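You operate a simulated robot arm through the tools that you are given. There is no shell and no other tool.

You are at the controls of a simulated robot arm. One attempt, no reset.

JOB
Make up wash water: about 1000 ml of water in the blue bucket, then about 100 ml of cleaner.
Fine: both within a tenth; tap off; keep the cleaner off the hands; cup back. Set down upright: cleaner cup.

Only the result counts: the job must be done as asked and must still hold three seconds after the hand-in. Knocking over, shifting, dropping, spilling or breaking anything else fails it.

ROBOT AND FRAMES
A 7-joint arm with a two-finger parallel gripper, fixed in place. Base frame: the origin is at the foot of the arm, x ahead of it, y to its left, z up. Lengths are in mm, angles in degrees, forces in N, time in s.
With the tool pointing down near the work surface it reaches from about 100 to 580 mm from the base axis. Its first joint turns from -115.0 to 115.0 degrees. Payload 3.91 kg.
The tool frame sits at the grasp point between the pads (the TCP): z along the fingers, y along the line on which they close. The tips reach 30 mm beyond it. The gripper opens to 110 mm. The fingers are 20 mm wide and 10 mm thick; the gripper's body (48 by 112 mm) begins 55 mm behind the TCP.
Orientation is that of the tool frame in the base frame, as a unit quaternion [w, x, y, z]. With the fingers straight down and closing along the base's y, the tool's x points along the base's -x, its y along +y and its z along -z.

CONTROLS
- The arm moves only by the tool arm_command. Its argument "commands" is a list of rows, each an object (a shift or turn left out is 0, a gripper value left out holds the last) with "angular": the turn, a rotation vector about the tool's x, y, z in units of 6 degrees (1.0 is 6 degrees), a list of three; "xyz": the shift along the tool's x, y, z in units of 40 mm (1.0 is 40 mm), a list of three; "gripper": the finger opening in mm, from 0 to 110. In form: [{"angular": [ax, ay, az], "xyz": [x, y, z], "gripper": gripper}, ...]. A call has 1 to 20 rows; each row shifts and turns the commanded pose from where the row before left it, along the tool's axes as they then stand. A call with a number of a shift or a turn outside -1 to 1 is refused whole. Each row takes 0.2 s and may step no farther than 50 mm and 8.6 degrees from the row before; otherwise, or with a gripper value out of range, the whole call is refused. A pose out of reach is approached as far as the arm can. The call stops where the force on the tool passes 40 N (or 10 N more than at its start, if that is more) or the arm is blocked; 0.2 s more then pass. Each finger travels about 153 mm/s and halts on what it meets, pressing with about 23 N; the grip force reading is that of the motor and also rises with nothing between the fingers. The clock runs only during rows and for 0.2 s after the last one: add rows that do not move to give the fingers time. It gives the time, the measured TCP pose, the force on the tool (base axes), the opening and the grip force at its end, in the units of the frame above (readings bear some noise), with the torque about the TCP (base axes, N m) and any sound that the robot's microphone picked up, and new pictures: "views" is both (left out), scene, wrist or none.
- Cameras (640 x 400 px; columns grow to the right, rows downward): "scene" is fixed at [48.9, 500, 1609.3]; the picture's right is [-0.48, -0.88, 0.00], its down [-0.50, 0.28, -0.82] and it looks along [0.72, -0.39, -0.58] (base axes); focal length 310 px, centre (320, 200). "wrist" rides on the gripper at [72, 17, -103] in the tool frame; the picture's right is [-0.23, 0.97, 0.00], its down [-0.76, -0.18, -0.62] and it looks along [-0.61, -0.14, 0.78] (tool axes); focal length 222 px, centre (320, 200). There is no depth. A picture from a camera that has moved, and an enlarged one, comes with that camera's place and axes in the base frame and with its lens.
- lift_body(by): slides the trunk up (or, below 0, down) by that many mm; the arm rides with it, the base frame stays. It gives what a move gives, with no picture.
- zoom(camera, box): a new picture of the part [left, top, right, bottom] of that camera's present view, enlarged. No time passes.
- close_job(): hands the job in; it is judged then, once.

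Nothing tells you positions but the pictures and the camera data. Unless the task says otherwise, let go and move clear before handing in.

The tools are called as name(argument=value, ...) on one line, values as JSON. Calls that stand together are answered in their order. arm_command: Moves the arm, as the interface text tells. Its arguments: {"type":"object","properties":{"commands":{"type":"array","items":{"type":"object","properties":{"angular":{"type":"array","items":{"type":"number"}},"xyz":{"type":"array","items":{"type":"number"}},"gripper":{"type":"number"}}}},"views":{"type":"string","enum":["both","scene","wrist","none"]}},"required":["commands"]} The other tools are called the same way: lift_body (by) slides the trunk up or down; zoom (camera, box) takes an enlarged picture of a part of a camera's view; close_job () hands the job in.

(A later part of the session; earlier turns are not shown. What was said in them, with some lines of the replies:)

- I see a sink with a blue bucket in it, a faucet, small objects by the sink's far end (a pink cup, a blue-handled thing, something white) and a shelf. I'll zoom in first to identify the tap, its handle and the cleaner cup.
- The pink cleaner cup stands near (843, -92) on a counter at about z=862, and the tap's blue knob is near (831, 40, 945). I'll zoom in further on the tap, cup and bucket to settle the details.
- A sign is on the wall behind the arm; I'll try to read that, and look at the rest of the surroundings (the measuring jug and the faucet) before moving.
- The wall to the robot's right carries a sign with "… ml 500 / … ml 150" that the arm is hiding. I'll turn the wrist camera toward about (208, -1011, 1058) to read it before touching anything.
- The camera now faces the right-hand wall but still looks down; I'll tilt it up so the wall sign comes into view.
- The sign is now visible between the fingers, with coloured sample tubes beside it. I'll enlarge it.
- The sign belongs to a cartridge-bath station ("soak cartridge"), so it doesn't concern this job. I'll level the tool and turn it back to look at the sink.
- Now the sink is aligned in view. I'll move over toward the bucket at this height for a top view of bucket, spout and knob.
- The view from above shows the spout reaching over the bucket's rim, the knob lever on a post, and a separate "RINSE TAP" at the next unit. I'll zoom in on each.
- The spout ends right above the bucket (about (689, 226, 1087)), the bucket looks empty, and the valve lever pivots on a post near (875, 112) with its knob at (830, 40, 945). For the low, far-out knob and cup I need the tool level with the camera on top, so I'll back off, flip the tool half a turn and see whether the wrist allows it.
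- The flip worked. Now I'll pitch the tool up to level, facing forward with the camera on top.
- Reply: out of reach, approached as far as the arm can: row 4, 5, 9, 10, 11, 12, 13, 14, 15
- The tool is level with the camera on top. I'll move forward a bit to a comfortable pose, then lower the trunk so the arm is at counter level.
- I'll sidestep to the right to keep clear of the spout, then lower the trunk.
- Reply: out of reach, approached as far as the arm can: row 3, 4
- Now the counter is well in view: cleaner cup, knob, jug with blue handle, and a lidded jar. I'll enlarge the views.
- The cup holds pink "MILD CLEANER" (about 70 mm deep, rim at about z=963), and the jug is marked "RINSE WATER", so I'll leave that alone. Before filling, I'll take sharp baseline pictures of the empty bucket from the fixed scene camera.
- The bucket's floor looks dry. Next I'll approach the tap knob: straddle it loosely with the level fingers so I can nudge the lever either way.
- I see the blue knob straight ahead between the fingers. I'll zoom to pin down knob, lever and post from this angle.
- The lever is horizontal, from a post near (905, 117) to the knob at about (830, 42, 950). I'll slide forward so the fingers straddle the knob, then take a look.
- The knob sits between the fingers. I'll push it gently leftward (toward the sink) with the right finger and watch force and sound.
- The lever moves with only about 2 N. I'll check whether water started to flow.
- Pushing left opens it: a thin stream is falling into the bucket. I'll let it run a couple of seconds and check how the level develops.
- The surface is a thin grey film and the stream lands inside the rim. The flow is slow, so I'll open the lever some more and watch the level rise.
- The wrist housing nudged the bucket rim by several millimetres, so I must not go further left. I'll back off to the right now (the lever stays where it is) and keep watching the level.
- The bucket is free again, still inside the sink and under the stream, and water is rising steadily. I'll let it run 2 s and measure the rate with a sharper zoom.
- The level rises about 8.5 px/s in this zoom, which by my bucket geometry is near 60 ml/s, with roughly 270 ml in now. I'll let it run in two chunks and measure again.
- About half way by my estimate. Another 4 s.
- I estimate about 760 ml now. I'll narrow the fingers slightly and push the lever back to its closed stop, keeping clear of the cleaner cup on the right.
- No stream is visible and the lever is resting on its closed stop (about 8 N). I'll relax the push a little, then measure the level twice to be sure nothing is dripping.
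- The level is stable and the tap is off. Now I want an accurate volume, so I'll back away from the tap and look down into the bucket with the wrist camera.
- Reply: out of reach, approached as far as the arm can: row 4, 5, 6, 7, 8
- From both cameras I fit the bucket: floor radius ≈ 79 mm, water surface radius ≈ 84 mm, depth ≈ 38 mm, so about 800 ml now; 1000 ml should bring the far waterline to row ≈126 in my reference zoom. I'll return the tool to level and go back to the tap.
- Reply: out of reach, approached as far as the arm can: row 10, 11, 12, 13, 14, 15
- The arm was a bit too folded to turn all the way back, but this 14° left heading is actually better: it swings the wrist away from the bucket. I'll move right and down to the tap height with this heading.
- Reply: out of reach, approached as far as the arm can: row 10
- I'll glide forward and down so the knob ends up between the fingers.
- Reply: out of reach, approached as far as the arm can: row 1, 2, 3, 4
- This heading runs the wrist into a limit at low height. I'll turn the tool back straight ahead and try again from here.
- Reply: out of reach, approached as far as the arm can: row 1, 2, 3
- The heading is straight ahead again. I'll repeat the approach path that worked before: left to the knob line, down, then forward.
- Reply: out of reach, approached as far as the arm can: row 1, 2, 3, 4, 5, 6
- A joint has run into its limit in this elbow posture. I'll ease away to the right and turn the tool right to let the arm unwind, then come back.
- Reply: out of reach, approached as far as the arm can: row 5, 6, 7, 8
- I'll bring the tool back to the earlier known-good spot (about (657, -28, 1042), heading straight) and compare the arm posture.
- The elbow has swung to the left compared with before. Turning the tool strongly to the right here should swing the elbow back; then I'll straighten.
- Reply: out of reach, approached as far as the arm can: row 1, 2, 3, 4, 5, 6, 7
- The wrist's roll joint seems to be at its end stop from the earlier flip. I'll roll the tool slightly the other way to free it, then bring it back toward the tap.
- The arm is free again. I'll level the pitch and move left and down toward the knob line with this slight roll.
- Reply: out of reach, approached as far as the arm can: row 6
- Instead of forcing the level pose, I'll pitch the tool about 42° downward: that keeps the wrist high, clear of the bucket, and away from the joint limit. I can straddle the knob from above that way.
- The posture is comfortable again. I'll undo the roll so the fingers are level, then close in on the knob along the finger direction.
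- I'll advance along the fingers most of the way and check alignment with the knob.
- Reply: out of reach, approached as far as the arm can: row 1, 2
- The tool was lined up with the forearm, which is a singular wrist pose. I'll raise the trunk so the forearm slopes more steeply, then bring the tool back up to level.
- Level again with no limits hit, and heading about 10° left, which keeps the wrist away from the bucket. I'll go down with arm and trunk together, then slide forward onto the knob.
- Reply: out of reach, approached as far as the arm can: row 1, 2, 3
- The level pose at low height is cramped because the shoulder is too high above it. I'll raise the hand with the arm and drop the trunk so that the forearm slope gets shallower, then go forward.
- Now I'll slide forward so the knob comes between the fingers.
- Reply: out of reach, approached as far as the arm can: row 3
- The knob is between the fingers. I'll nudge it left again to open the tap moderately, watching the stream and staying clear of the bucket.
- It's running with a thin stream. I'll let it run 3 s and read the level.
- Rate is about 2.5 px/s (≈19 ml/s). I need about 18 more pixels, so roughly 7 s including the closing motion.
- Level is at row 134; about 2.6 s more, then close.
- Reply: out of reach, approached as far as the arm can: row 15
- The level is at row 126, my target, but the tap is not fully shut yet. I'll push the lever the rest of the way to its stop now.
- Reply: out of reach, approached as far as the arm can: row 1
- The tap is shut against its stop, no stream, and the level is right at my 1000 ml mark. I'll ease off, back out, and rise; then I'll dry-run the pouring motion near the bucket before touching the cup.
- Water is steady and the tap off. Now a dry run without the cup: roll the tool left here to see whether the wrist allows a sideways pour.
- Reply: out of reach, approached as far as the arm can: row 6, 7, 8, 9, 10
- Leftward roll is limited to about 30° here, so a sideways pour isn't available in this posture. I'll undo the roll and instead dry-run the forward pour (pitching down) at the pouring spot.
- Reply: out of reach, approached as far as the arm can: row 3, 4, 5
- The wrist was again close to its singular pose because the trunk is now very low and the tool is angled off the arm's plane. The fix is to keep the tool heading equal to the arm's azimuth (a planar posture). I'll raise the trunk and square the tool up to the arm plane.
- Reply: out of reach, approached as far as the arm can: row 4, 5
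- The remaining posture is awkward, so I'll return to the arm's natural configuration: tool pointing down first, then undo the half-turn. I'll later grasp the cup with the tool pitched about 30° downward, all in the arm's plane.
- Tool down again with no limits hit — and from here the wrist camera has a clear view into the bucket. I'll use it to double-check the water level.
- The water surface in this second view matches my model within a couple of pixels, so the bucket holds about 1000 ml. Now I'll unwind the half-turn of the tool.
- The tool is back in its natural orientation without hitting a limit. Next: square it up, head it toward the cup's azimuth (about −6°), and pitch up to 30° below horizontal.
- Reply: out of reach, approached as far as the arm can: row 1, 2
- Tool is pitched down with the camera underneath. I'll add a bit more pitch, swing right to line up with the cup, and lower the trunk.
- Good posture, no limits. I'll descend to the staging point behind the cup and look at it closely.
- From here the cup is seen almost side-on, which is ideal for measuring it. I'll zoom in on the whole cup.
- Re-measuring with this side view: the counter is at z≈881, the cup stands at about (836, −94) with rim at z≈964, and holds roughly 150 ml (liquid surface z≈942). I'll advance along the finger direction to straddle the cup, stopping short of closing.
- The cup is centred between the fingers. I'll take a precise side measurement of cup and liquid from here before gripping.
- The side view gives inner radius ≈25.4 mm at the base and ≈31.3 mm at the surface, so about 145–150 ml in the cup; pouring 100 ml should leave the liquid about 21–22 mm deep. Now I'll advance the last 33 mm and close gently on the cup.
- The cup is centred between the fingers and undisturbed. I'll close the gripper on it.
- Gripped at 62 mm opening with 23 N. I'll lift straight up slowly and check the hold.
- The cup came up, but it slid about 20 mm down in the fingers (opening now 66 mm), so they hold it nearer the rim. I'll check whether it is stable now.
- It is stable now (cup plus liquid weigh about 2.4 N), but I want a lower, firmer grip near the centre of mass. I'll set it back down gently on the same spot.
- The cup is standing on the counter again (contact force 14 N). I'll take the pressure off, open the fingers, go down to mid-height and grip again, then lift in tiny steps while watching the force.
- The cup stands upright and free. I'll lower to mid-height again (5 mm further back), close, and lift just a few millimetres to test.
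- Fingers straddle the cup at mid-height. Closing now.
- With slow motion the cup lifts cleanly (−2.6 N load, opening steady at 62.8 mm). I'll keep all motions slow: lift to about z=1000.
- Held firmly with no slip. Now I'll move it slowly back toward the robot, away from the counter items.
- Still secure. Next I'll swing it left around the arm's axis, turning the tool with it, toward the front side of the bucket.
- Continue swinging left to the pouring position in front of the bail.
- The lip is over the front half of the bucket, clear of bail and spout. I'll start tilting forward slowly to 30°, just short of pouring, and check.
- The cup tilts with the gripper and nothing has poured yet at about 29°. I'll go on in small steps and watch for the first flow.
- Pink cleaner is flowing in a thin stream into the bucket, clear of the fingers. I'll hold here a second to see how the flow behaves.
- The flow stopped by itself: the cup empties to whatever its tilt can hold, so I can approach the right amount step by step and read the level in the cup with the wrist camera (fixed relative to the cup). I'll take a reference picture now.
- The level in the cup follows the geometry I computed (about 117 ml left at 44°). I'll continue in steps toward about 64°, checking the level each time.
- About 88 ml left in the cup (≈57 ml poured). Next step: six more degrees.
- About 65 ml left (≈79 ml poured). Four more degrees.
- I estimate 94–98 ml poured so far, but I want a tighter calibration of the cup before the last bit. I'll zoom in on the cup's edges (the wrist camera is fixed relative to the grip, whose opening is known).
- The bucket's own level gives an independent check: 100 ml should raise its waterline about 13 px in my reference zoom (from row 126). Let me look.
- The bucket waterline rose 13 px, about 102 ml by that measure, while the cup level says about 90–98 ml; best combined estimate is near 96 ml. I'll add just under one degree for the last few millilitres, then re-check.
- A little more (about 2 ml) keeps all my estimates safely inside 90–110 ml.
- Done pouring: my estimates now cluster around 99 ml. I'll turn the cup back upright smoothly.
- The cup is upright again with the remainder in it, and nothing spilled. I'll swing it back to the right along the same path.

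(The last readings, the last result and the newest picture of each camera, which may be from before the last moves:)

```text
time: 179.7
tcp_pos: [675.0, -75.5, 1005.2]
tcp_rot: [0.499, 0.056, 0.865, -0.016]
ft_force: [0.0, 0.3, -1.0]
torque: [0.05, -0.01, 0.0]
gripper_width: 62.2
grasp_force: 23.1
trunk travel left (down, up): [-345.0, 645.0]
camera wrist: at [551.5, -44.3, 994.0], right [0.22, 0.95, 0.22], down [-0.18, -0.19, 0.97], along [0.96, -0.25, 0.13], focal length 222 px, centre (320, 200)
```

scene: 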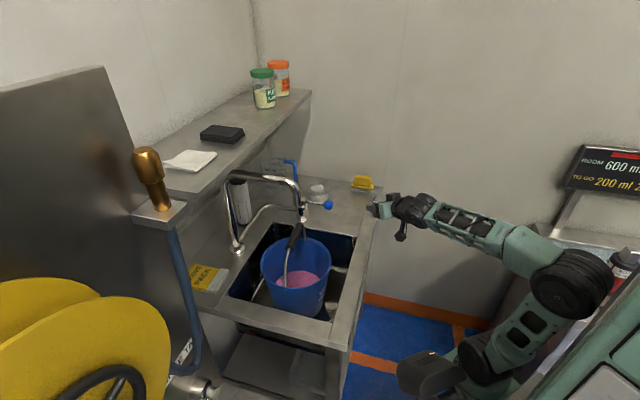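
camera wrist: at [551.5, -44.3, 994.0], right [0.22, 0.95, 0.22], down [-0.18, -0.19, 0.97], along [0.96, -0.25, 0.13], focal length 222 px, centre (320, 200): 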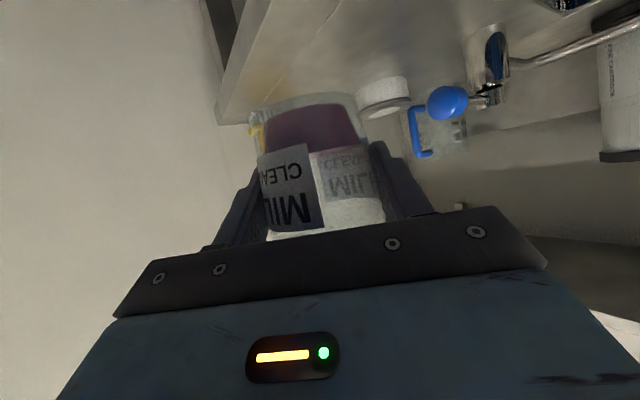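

Back on the right side. Before setting it down, I'll take several weight readings and a precise look at levels to confirm the poured amount.

arm_command(commands=[{}, {}], views="none")

arm_command(commands=[{}], views="none")

arm_command(commands=[{}], views="none")

arm_command(commands=[{}], views="none")

arm_command(commands=[{}], views="none")

arm_command(commands=[{}], views="none")

arm_command(commands=[{}], views="none")

arm_command(commands=[{}], views="none")

zoom(camera="wrist", box=[180, 60, 480, 240])

zoom(camera="scene", box=[280, 262, 328, 292])

```text
time: 180.3
tcp_pos: [675.7, -76.3, 1005.3]
tcp_rot: [0.5, 0.054, 0.864, -0.015]
ft_force: [0.6, 0.3, -1.2]
torque: [-0.03, 0.03, -0.03]
gripper_width: 62.3
grasp_force: 23.1
trunk travel left (down, up): [-345.0, 645.0]
```

```text
time: 180.7
tcp_pos: [674.5, -74.5, 1004.4]
tcp_rot: [0.499, 0.054, 0.864, -0.015]
ft_force: [-0.8, 0.0, -0.9]
torque: [0.02, -0.03, 0.0]
gripper_width: 62.1
grasp_force: 23.1
trunk travel left (down, up): [-345.0, 645.0]
```

```text
time: 181.1
tcp_pos: [675.0, -74.3, 1005.4]
tcp_rot: [0.5, 0.054, 0.864, -0.015]
ft_force: [-0.2, 0.4, -1.0]
torque: [0.0, -0.03, 0.01]
gripper_width: 62.4
grasp_force: 23.2
trunk travel left (down, up): [-345.0, 645.0]
```

```text
time: 181.5
tcp_pos: [674.8, -75.4, 1005.2]
tcp_rot: [0.499, 0.054, 0.865, -0.014]
ft_force: [0.0, -0.6, -0.8]
torque: [0.03, 0.04, -0.02]
gripper_width: 62.1
grasp_force: 23.0
trunk travel left (down, up): [-345.0, 645.0]
```

```text
time: 181.9
tcp_pos: [674.5, -74.6, 1006.0]
tcp_rot: [0.5, 0.054, 0.864, -0.015]
ft_force: [-0.4, 0.3, -0.8]
torque: [-0.04, 0.01, -0.01]
gripper_width: 62.5
grasp_force: 22.9
trunk travel left (down, up): [-345.0, 645.0]
```

```text
time: 182.3
tcp_pos: [675.4, -74.6, 1005.2]
tcp_rot: [0.5, 0.054, 0.864, -0.015]
ft_force: [0.5, -0.1, -1.1]
torque: [0.0, 0.0, 0.01]
gripper_width: 62.2
grasp_force: 23.8
trunk travel left (down, up): [-345.0, 645.0]
```

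```text
time: 182.7
tcp_pos: [674.4, -74.9, 1005.0]
tcp_rot: [0.499, 0.054, 0.865, -0.015]
ft_force: [0.8, -0.3, -1.0]
torque: [0.02, 0.0, 0.02]
gripper_width: 62.1
grasp_force: 23.0
trunk travel left (down, up): [-345.0, 645.0]
```

```text
time: 183.1
tcp_pos: [674.1, -73.9, 1004.6]
tcp_rot: [0.499, 0.054, 0.865, -0.015]
ft_force: [-0.6, -1.1, -0.4]
torque: [-0.05, 0.01, 0.01]
gripper_width: 62.0
grasp_force: 23.1
trunk travel left (down, up): [-345.0, 645.0]
```

```text
2.13 times, centred on (330, 150) of wrist
camera zoom: at [551.4, -44.0, 994.0], right [0.22, 0.95, 0.22], down [-0.18, -0.19, 0.97], along [0.96, -0.25, 0.13], focal length 474 px, centre (299, 307)
```

zoom: 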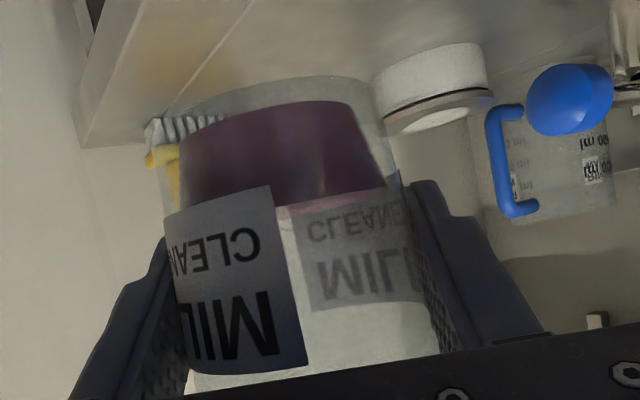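

```text
13.33 times, centred on (304, 277) of scene
camera zoom: at [48.9, 500.0, 1609.3], right [-0.48, -0.88, 0.0], down [-0.5, 0.28, -0.82], along [0.72, -0.39, -0.58], focal length 4140 px, centre (533, -827)
```

zoom: 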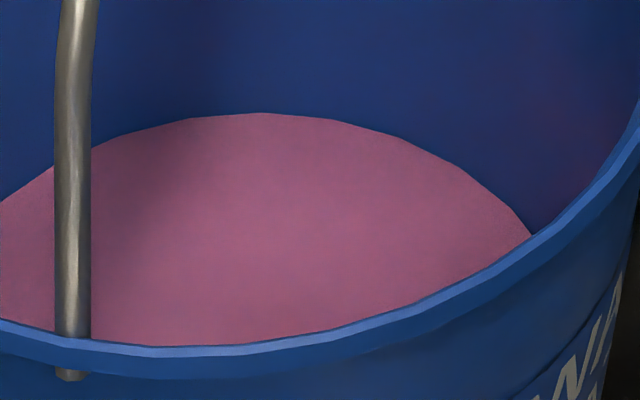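

Weight, cup level and bucket level together put the poured amount at about 100 ml. Now I'll carry the cup back above its original spot.

arm_command(commands=[{"xyz": [-0.033, -0.0013, 0.057]}, {"xyz": [-0.066, -0.0026, 0.114]}, {"xyz": [-0.0935, -0.0037, 0.162]}, {"xyz": [-0.11, -0.0044, 0.1907]}, {"xyz": [-0.11, -0.0044, 0.1907]}, {"xyz": [-0.11, -0.0044, 0.1907]}, {"xyz": [-0.11, -0.0044, 0.1907]}, {"xyz": [-0.11, -0.0044, 0.1907]}, {"xyz": [-0.11, -0.0044, 0.1907]}, {"xyz": [-0.11, -0.0044, 0.1907]}, {"xyz": [-0.11, -0.0044, 0.1907]}, {"xyz": [-0.11, -0.0044, 0.1907]}, {"xyz": [-0.11, -0.0044, 0.1907]}, {"xyz": [-0.11, -0.0044, 0.1907]}, {"xyz": [-0.11, -0.0044, 0.1907]}, {"xyz": [-0.11, -0.0044, 0.1907]}, {"xyz": [-0.11, -0.0044, 0.1907]}, {"xyz": [-0.0935, -0.0037, 0.162]}, {"xyz": [-0.066, -0.0026, 0.114]}, {"xyz": [-0.033, -0.0013, 0.057]}])

zoom(camera="scene", box=[320, 155, 410, 225])

```text
time: 187.3
tcp_pos: [827.4, -92.8, 1004.0]
tcp_rot: [0.499, 0.054, 0.865, -0.015]
ft_force: [0.2, 1.0, -0.2]
torque: [0.02, 0.02, 0.0]
gripper_width: 62.3
grasp_force: 22.5
trunk travel left (down, up): [-345.0, 645.0]
camera wrist: at [703.5, -62.1, 992.9], right [0.22, 0.95, 0.22], down [-0.18, -0.19, 0.97], along [0.96, -0.25, 0.13], focal length 222 px, centre (320, 200)
```

scene: 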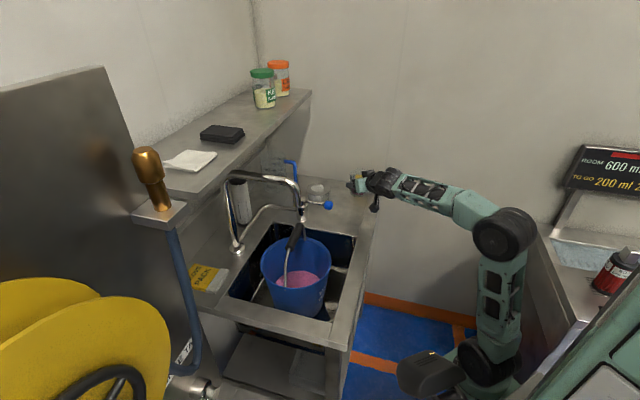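
wrist: 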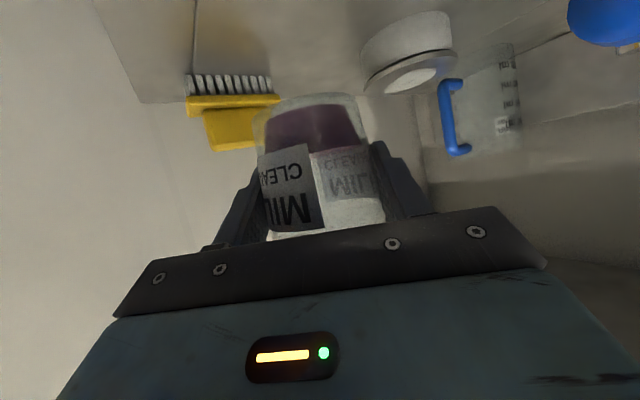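

```text
5.71 times, centred on (365, 190) of scene
camera zoom: at [48.9, 500.0, 1609.3], right [-0.48, -0.88, 0.0], down [-0.5, 0.28, -0.82], along [0.72, -0.39, -0.58], focal length 1774 px, centre (63, 257)
```

zoom: 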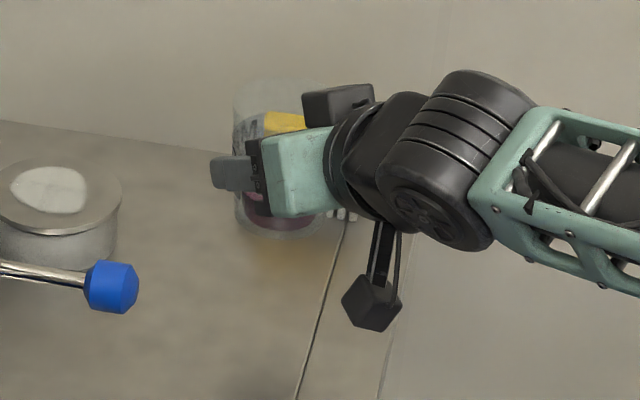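

Directly above the original place. Lowering slowly; the last centimetre in 1 mm steps.

arm_command(commands=[{"xyz": [0.043, -0.02, 0.025]}, {"xyz": [0.076, -0.02, 0.044]}, {"xyz": [0.108, -0.0035, 0.0623]}, {"xyz": [0.108, -0.0035, 0.0623]}, {"xyz": [0.108, -0.0035, 0.0623]}, {"xyz": [0.108, -0.0035, 0.0623]}, {"xyz": [0.108, -0.0035, 0.0623]}, {"xyz": [0.108, -0.0035, 0.0623]}, {"xyz": [0.108, -0.0035, 0.0623]}, {"xyz": [0.108, -0.0035, 0.0623]}, {"xyz": [0.108, -0.0035, 0.0623]}, {"xyz": [0.108, -0.0035, 0.0623]}, {"xyz": [0.108, -0.0035, 0.0623]}, {"xyz": [0.108, -0.0035, 0.0623]}, {"xyz": [0.076, -0.0025, 0.044]}, {"xyz": [0.043, -0.001, 0.025]}, {}])

zoom(camera="wrist", box=[180, 60, 480, 240])

```text
time: 190.9
tcp_pos: [827.1, -95.1, 933.4]
tcp_rot: [0.499, 0.054, 0.865, -0.015]
ft_force: [-0.6, 0.0, -0.5]
torque: [0.02, 0.01, 0.01]
gripper_width: 62.2
grasp_force: 22.6
trunk travel left (down, up): [-345.0, 645.0]
camera wrist: at [703.4, -64.4, 922.0], right [0.22, 0.95, 0.22], down [-0.18, -0.19, 0.97], along [0.96, -0.25, 0.13], focal length 222 px, centre (320, 200)
```

scene: 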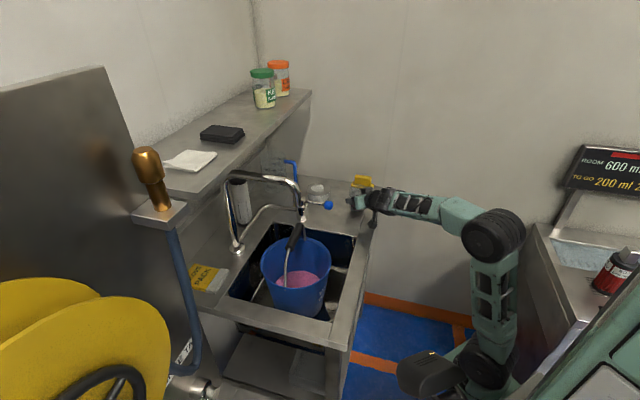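
wrist: 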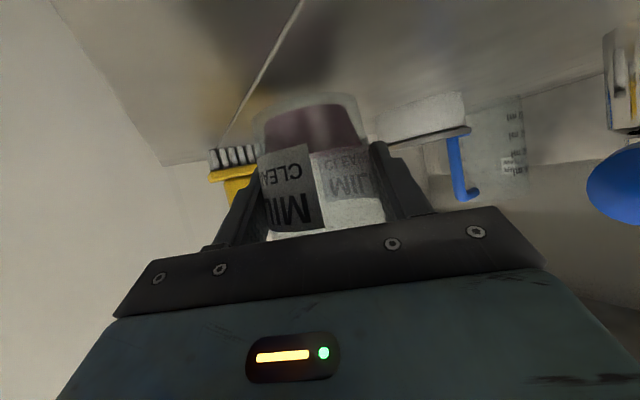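

```text
2.13 times, centred on (330, 150) of wrist
camera zoom: at [703.4, -64.4, 922.0], right [0.22, 0.95, 0.22], down [-0.18, -0.19, 0.97], along [0.96, -0.25, 0.13], focal length 474 px, centre (299, 307)
```

zoom: 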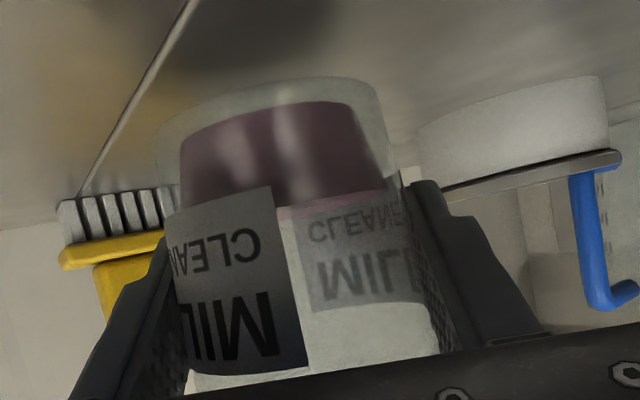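

About 7 mm to go. One-millimetre steps now, watching the force.

arm_command(commands=[{"xyz": [0.0216, -0.0007, 0.0125]}, {"xyz": [0.0216, -0.0007, 0.0125]}, {"xyz": [0.0216, -0.0007, 0.0125]}, {"xyz": [0.0216, -0.0007, 0.0125]}, {"xyz": [0.0216, -0.0007, 0.0125]}, {}], views="none")

arm_command(commands=[{"xyz": [0.0216, -0.0007, 0.0125]}], views="none")

arm_command(commands=[{"xyz": [0.0216, -0.0007, 0.0125]}], views="none")

```text
time: 192.3
tcp_pos: [827.2, -94.6, 927.3]
tcp_rot: [0.5, 0.055, 0.864, -0.015]
ft_force: [-0.1, -0.5, -1.2]
torque: [0.02, -0.01, -0.01]
gripper_width: 62.2
grasp_force: 22.6
trunk travel left (down, up): [-345.0, 645.0]
```

```text
time: 192.7
tcp_pos: [828.3, -93.2, 927.2]
tcp_rot: [0.499, 0.054, 0.865, -0.014]
ft_force: [0.0, -0.2, -1.5]
torque: [0.02, -0.04, 0.01]
gripper_width: 62.0
grasp_force: 23.5
trunk travel left (down, up): [-345.0, 645.0]
```

```text
time: 193.1
tcp_pos: [827.7, -92.5, 926.5]
tcp_rot: [0.5, 0.054, 0.864, -0.015]
ft_force: [0.7, 0.1, -1.8]
torque: [-0.02, 0.0, -0.01]
gripper_width: 62.6
grasp_force: 23.1
trunk travel left (down, up): [-345.0, 645.0]
```

Not touching yet; continuing in 1 mm steps.

arm_command(commands=[{"xyz": [0.0216, -0.0007, 0.0125]}], views="none")

arm_command(commands=[{"xyz": [0.0216, -0.0007, 0.0125]}], views="none")

zoom(camera="scene", box=[335, 175, 385, 215])

zoom(camera="wrist", box=[240, 80, 390, 170])

```text
time: 193.5
tcp_pos: [827.8, -92.9, 924.9]
tcp_rot: [0.5, 0.054, 0.864, -0.015]
ft_force: [0.0, 0.3, -0.1]
torque: [-0.08, 0.01, -0.01]
gripper_width: 62.4
grasp_force: 22.8
trunk travel left (down, up): [-345.0, 645.0]
```

```text
time: 193.9
tcp_pos: [827.0, -92.8, 923.8]
tcp_rot: [0.501, 0.054, 0.864, -0.015]
ft_force: [-1.7, 1.2, 3.8]
torque: [-0.11, 0.05, -0.01]
gripper_width: 62.2
grasp_force: 23.8
trunk travel left (down, up): [-345.0, 645.0]
```

```text
10.00 times, centred on (360, 195) of scene
camera zoom: at [48.9, 500.0, 1609.3], right [-0.48, -0.88, 0.0], down [-0.5, 0.28, -0.82], along [0.72, -0.39, -0.58], focal length 3105 px, centre (-80, 250)
```

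zoom: 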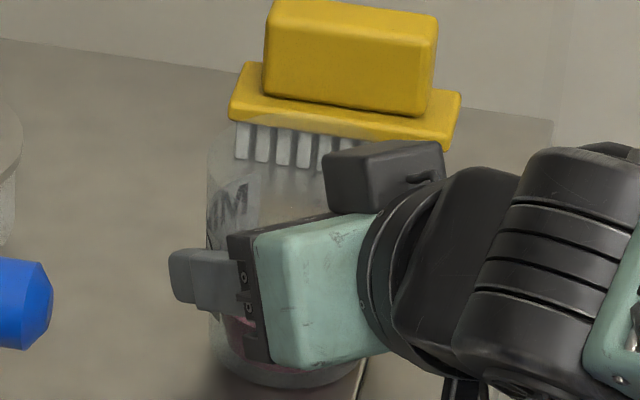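

```text
4.27 times, centred on (315, 125) of wrist
camera zoom: at [704.1, -63.1, 913.4], right [0.22, 0.95, 0.22], down [-0.18, -0.19, 0.97], along [0.96, -0.25, 0.13], focal length 948 px, centre (341, 520)
```

zoom: 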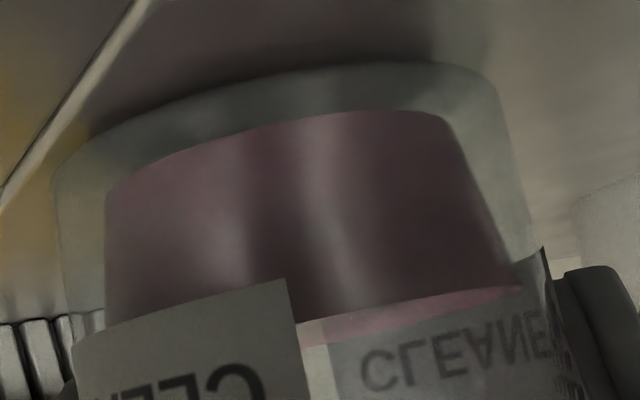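

The base is touching the counter (+3.8 N). I'll open the fingers gently.

arm_command(commands=[{"gripper": 64}, {"gripper": 66}, {"gripper": 70}, {"gripper": 80}, {"gripper": 95}, {"gripper": 108}, {}])

zoom(camera="scene", box=[335, 175, 385, 215])

zoom(camera="wrist", box=[200, 60, 440, 230])

```text
time: 195.5
tcp_pos: [827.0, -94.2, 924.3]
tcp_rot: [0.499, 0.053, 0.865, -0.015]
ft_force: [0.3, 0.0, -0.7]
torque: [0.0, 0.01, 0.0]
gripper_width: 108.2
grasp_force: 0.1
trunk travel left (down, up): [-345.0, 645.0]
camera wrist: at [704.1, -63.3, 912.6], right [0.22, 0.95, 0.22], down [-0.18, -0.19, 0.97], along [0.96, -0.25, 0.13], focal length 222 px, centre (320, 200)
```

scene: 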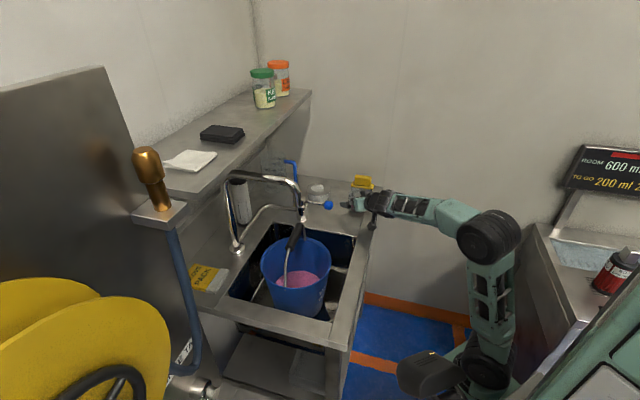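
wrist: 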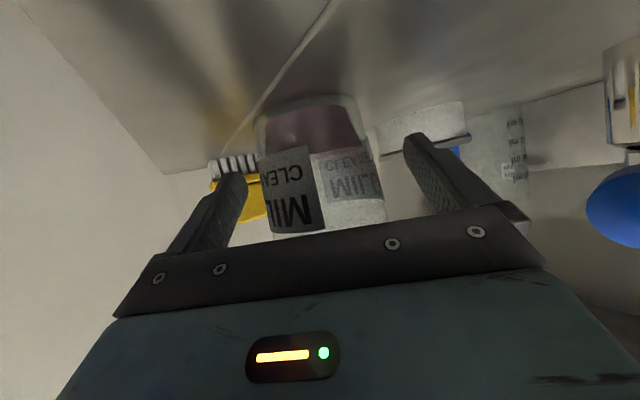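

```text
10.00 times, centred on (360, 195) of scene
camera zoom: at [48.9, 500.0, 1609.3], right [-0.48, -0.88, 0.0], down [-0.5, 0.28, -0.82], along [0.72, -0.39, -0.58], focal length 3105 px, centre (-80, 250)
```

zoom: 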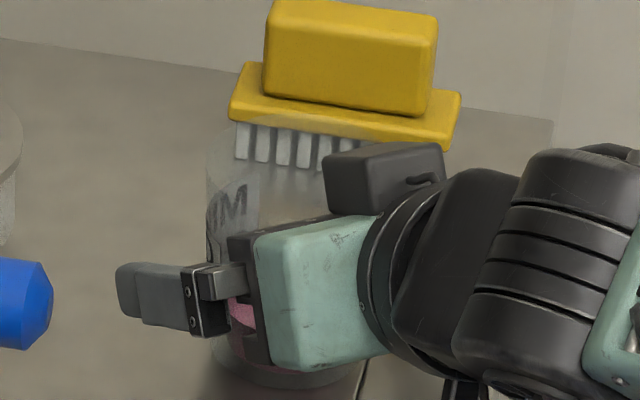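

```text
2.35 times, centred on (320, 145) of wrist
camera zoom: at [704.1, -63.3, 912.6], right [0.22, 0.95, 0.22], down [-0.18, -0.19, 0.97], along [0.96, -0.25, 0.13], focal length 523 px, centre (320, 329)
```

zoom: 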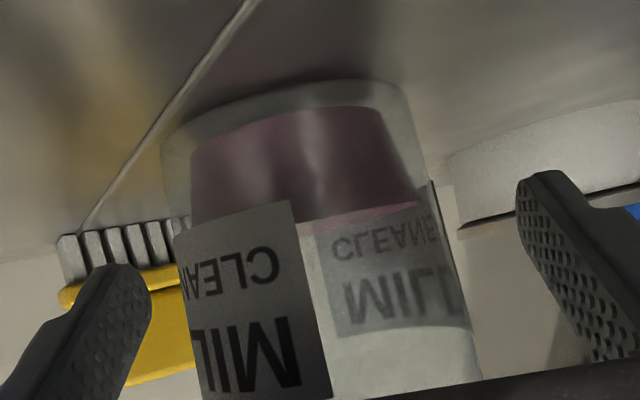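

The cup stands upright and free. I'll back the open fingers straight out along their own direction.

arm_command(commands=[{"xyz": [0, 0, -0.2]}, {"xyz": [0, 0, -0.3]}, {"xyz": [0, 0, -0.4]}, {"xyz": [0, 0, -0.5]}, {"xyz": [0, 0, -0.6]}, {"xyz": [0, 0, -0.6]}, {"xyz": [0, 0, -0.6]}, {"xyz": [0, 0, -0.5]}, {}])

zoom(camera="scene", box=[330, 165, 400, 225])

zoom(camera="wrist", box=[250, 45, 410, 175])

zoom(camera="scene", box=[240, 150, 400, 320])

```text
time: 197.5
tcp_pos: [699.8, -83.7, 999.5]
tcp_rot: [0.499, 0.053, 0.865, -0.015]
ft_force: [0.2, -0.2, -0.2]
torque: [-0.01, -0.03, -0.01]
gripper_width: 108.2
grasp_force: 0.0
trunk travel left (down, up): [-345.0, 645.0]
camera wrist: at [575.9, -53.4, 988.6], right [0.22, 0.95, 0.22], down [-0.18, -0.19, 0.97], along [0.96, -0.25, 0.13], focal length 222 px, centre (320, 200)
```

scene: 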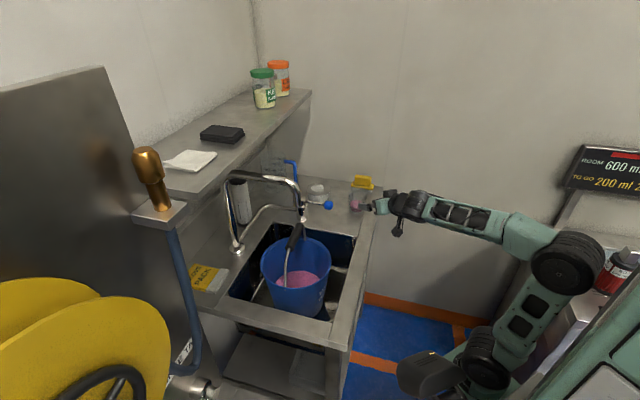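
wrist: 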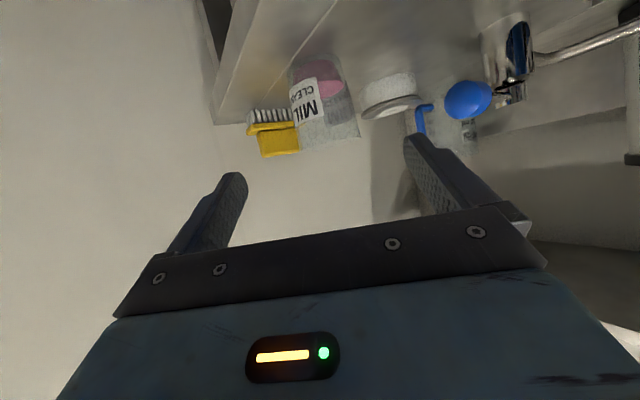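

```text
6.67 times, centred on (365, 195) of scene
camera zoom: at [48.9, 500.0, 1609.3], right [-0.48, -0.88, 0.0], down [-0.5, 0.28, -0.82], along [0.72, -0.39, -0.58], focal length 2070 px, centre (20, 233)
```

zoom: 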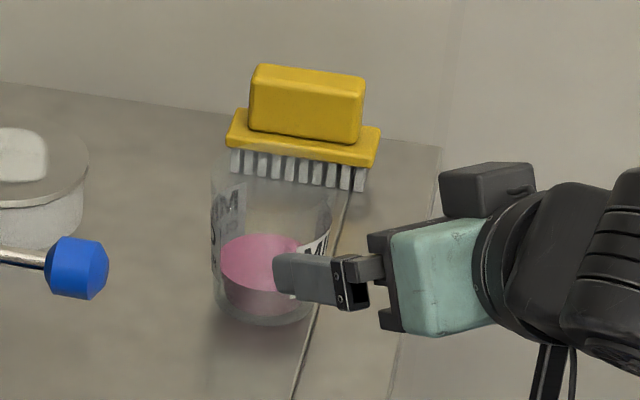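

```text
3.08 times, centred on (330, 110) of wrist
camera zoom: at [575.9, -53.4, 988.6], right [0.22, 0.95, 0.22], down [-0.18, -0.19, 0.97], along [0.96, -0.25, 0.13], focal length 684 px, centre (289, 477)
```

zoom: 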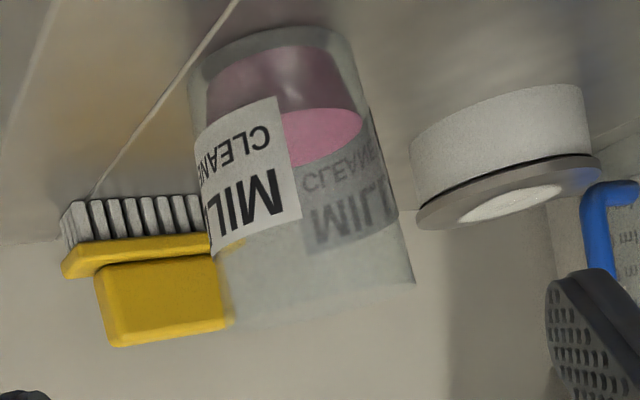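

```text
2.35 times, centred on (320, 235) of scene
camera zoom: at [48.9, 500.0, 1609.3], right [-0.48, -0.88, 0.0], down [-0.5, 0.28, -0.82], along [0.72, -0.39, -0.58], focal length 731 px, centre (320, 118)
```

zoom: 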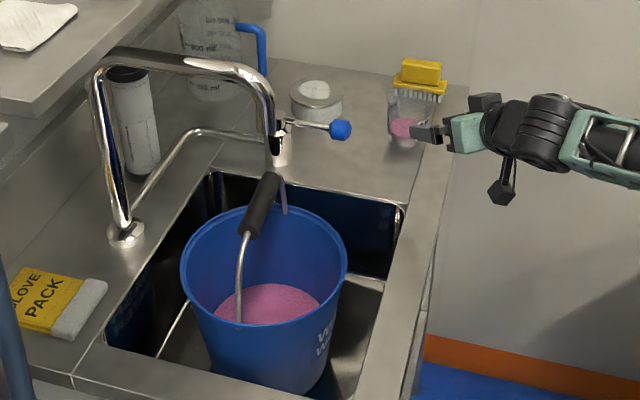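

The cup is back upright at its place, the lever is in its closed position with no stream, and the bucket stands with pink-tinted water. I'll retreat further and verify that the level is not changing before handing in.

arm_command(commands=[{"xyz": [-0.4, 0, -0.5]}, {"xyz": [-0.5, 0, -0.5]}, {"xyz": [-0.5, 0, -0.5]}, {"xyz": [-0.5, 0, -0.3]}, {}, {}, {}, {}, {}, {}, {}, {}, {}, {}])

zoom(camera="scene", box=[280, 262, 328, 292])

zoom(camera="scene", box=[290, 170, 340, 210])

zoom(camera="scene", box=[325, 165, 395, 225])

zoom(camera="scene", box=[220, 130, 380, 330])

```text
time: 200.5
tcp_pos: [676.9, -84.3, 1101.4]
tcp_rot: [0.499, 0.054, 0.865, -0.014]
ft_force: [0.2, 0.2, -0.9]
torque: [0.01, 0.0, 0.02]
gripper_width: 107.9
grasp_force: 0.1
trunk travel left (down, up): [-345.0, 645.0]
camera wrist: at [553.3, -53.9, 1089.8], right [0.22, 0.95, 0.22], down [-0.18, -0.19, 0.97], along [0.96, -0.25, 0.13], focal length 222 px, centre (320, 200)
```

scene: 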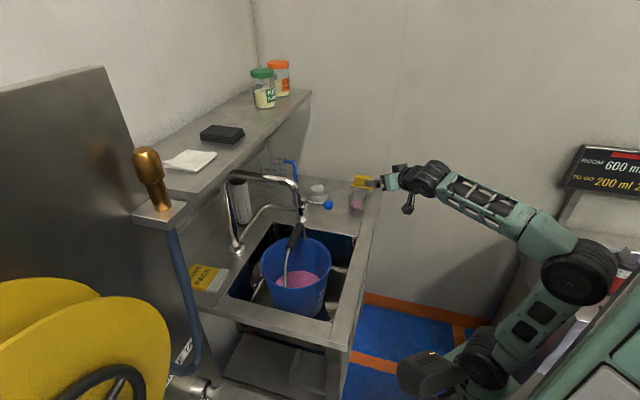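
wrist: 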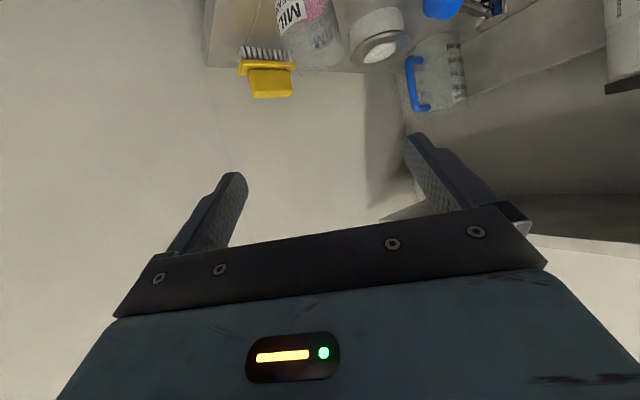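

```text
13.33 times, centred on (304, 277) of scene
camera zoom: at [48.9, 500.0, 1609.3], right [-0.48, -0.88, 0.0], down [-0.5, 0.28, -0.82], along [0.72, -0.39, -0.58], focal length 4140 px, centre (533, -827)
```

zoom: 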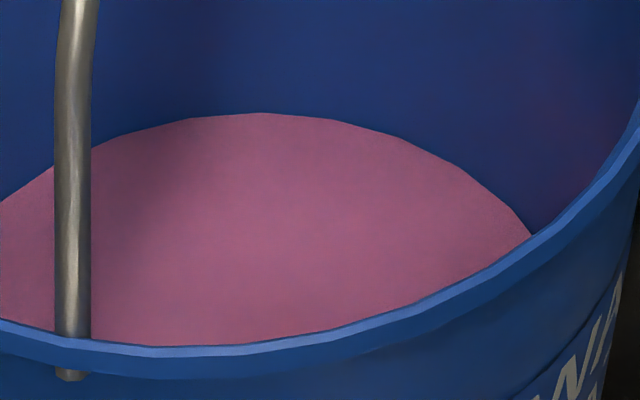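

```text
10.00 times, centred on (315, 190) of scene
camera zoom: at [48.9, 500.0, 1609.3], right [-0.48, -0.88, 0.0], down [-0.5, 0.28, -0.82], along [0.72, -0.39, -0.58], focal length 3105 px, centre (370, 300)
```

zoom: 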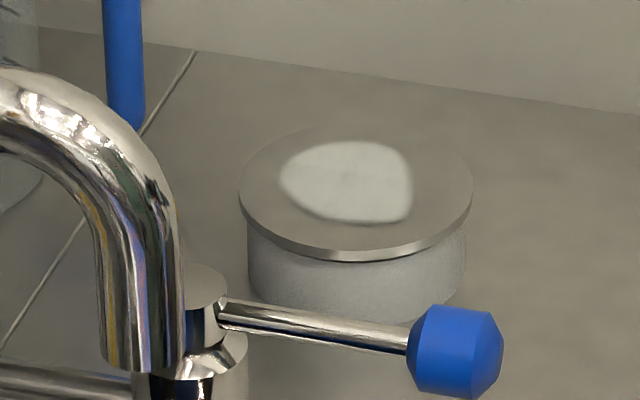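

```text
6.67 times, centred on (360, 195) of scene
camera zoom: at [48.9, 500.0, 1609.3], right [-0.48, -0.88, 0.0], down [-0.5, 0.28, -0.82], along [0.72, -0.39, -0.58], focal length 2070 px, centre (53, 233)
```

zoom: 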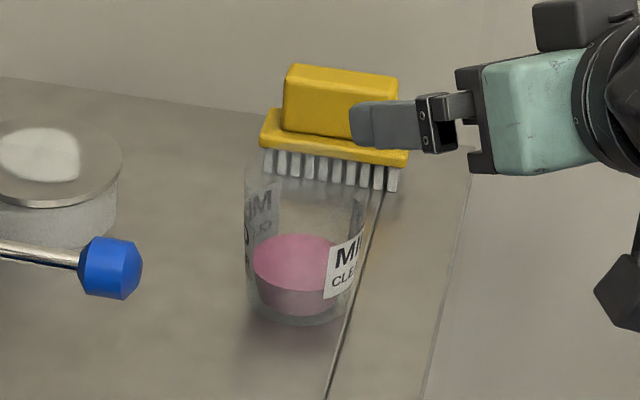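

```text
2.00 times, centred on (300, 230) of scene
camera zoom: at [48.9, 500.0, 1609.3], right [-0.48, -0.88, 0.0], down [-0.5, 0.28, -0.82], along [0.72, -0.39, -0.58], focal length 621 px, centre (360, 140)
```

zoom: 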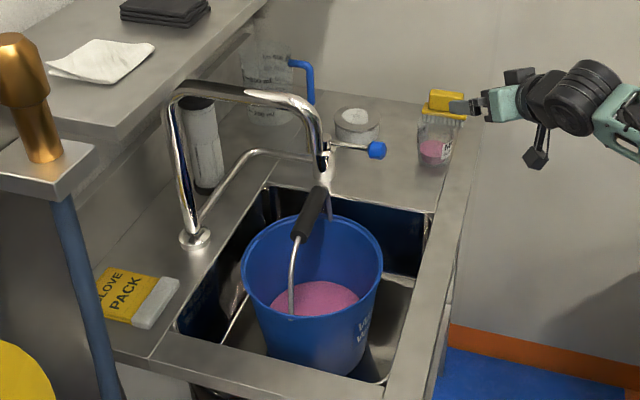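

Everything checks out:
- The water level is steady and the lever is at its closed stop.
- The cleaner cup is back upright at its place with about a third left.
- The arm is clear.

I nudged the bucket about 8 mm while opening the tap; it still stands upright in the sink under the spout. Handing in now.

close_job()

```text
The job is handed in.
```

The wash water is made up and the job is handed in. By my measurements the blue bucket holds about 1000 ml of water and about 100 ml of cleaner. No verdict came back with the hand-in.

- **Water:** I judged it from the water level in the bucket, seen from two cameras, and put it at 1000 ml, give or take about 4%.
- **Cleaner:** the drop in the cup suggested 94–102 ml and the rise in the bucket about 105 ml. The weight change suggested 122 ml, but that reading is rough (±17 ml). Together they come out near 100 ml.
- **Hands:** the stream ran clear of the fingers and I saw no cleaner on the gripper.
- **Tap:** the lever is back at its closed stop, with no stream, and the level held steady for about three seconds before hand-in.
- **Cup:** it is set down upright within a few millimetres of where it started, with about a third of the cleaner left.

While I was opening the tap, the wrist pushed the bucket about 8 mm. It stayed upright in the sink under the spout, and I did not move it back. On the first lift the cup slid down in the fingers without spilling, so I set it down and gripped it again lower.
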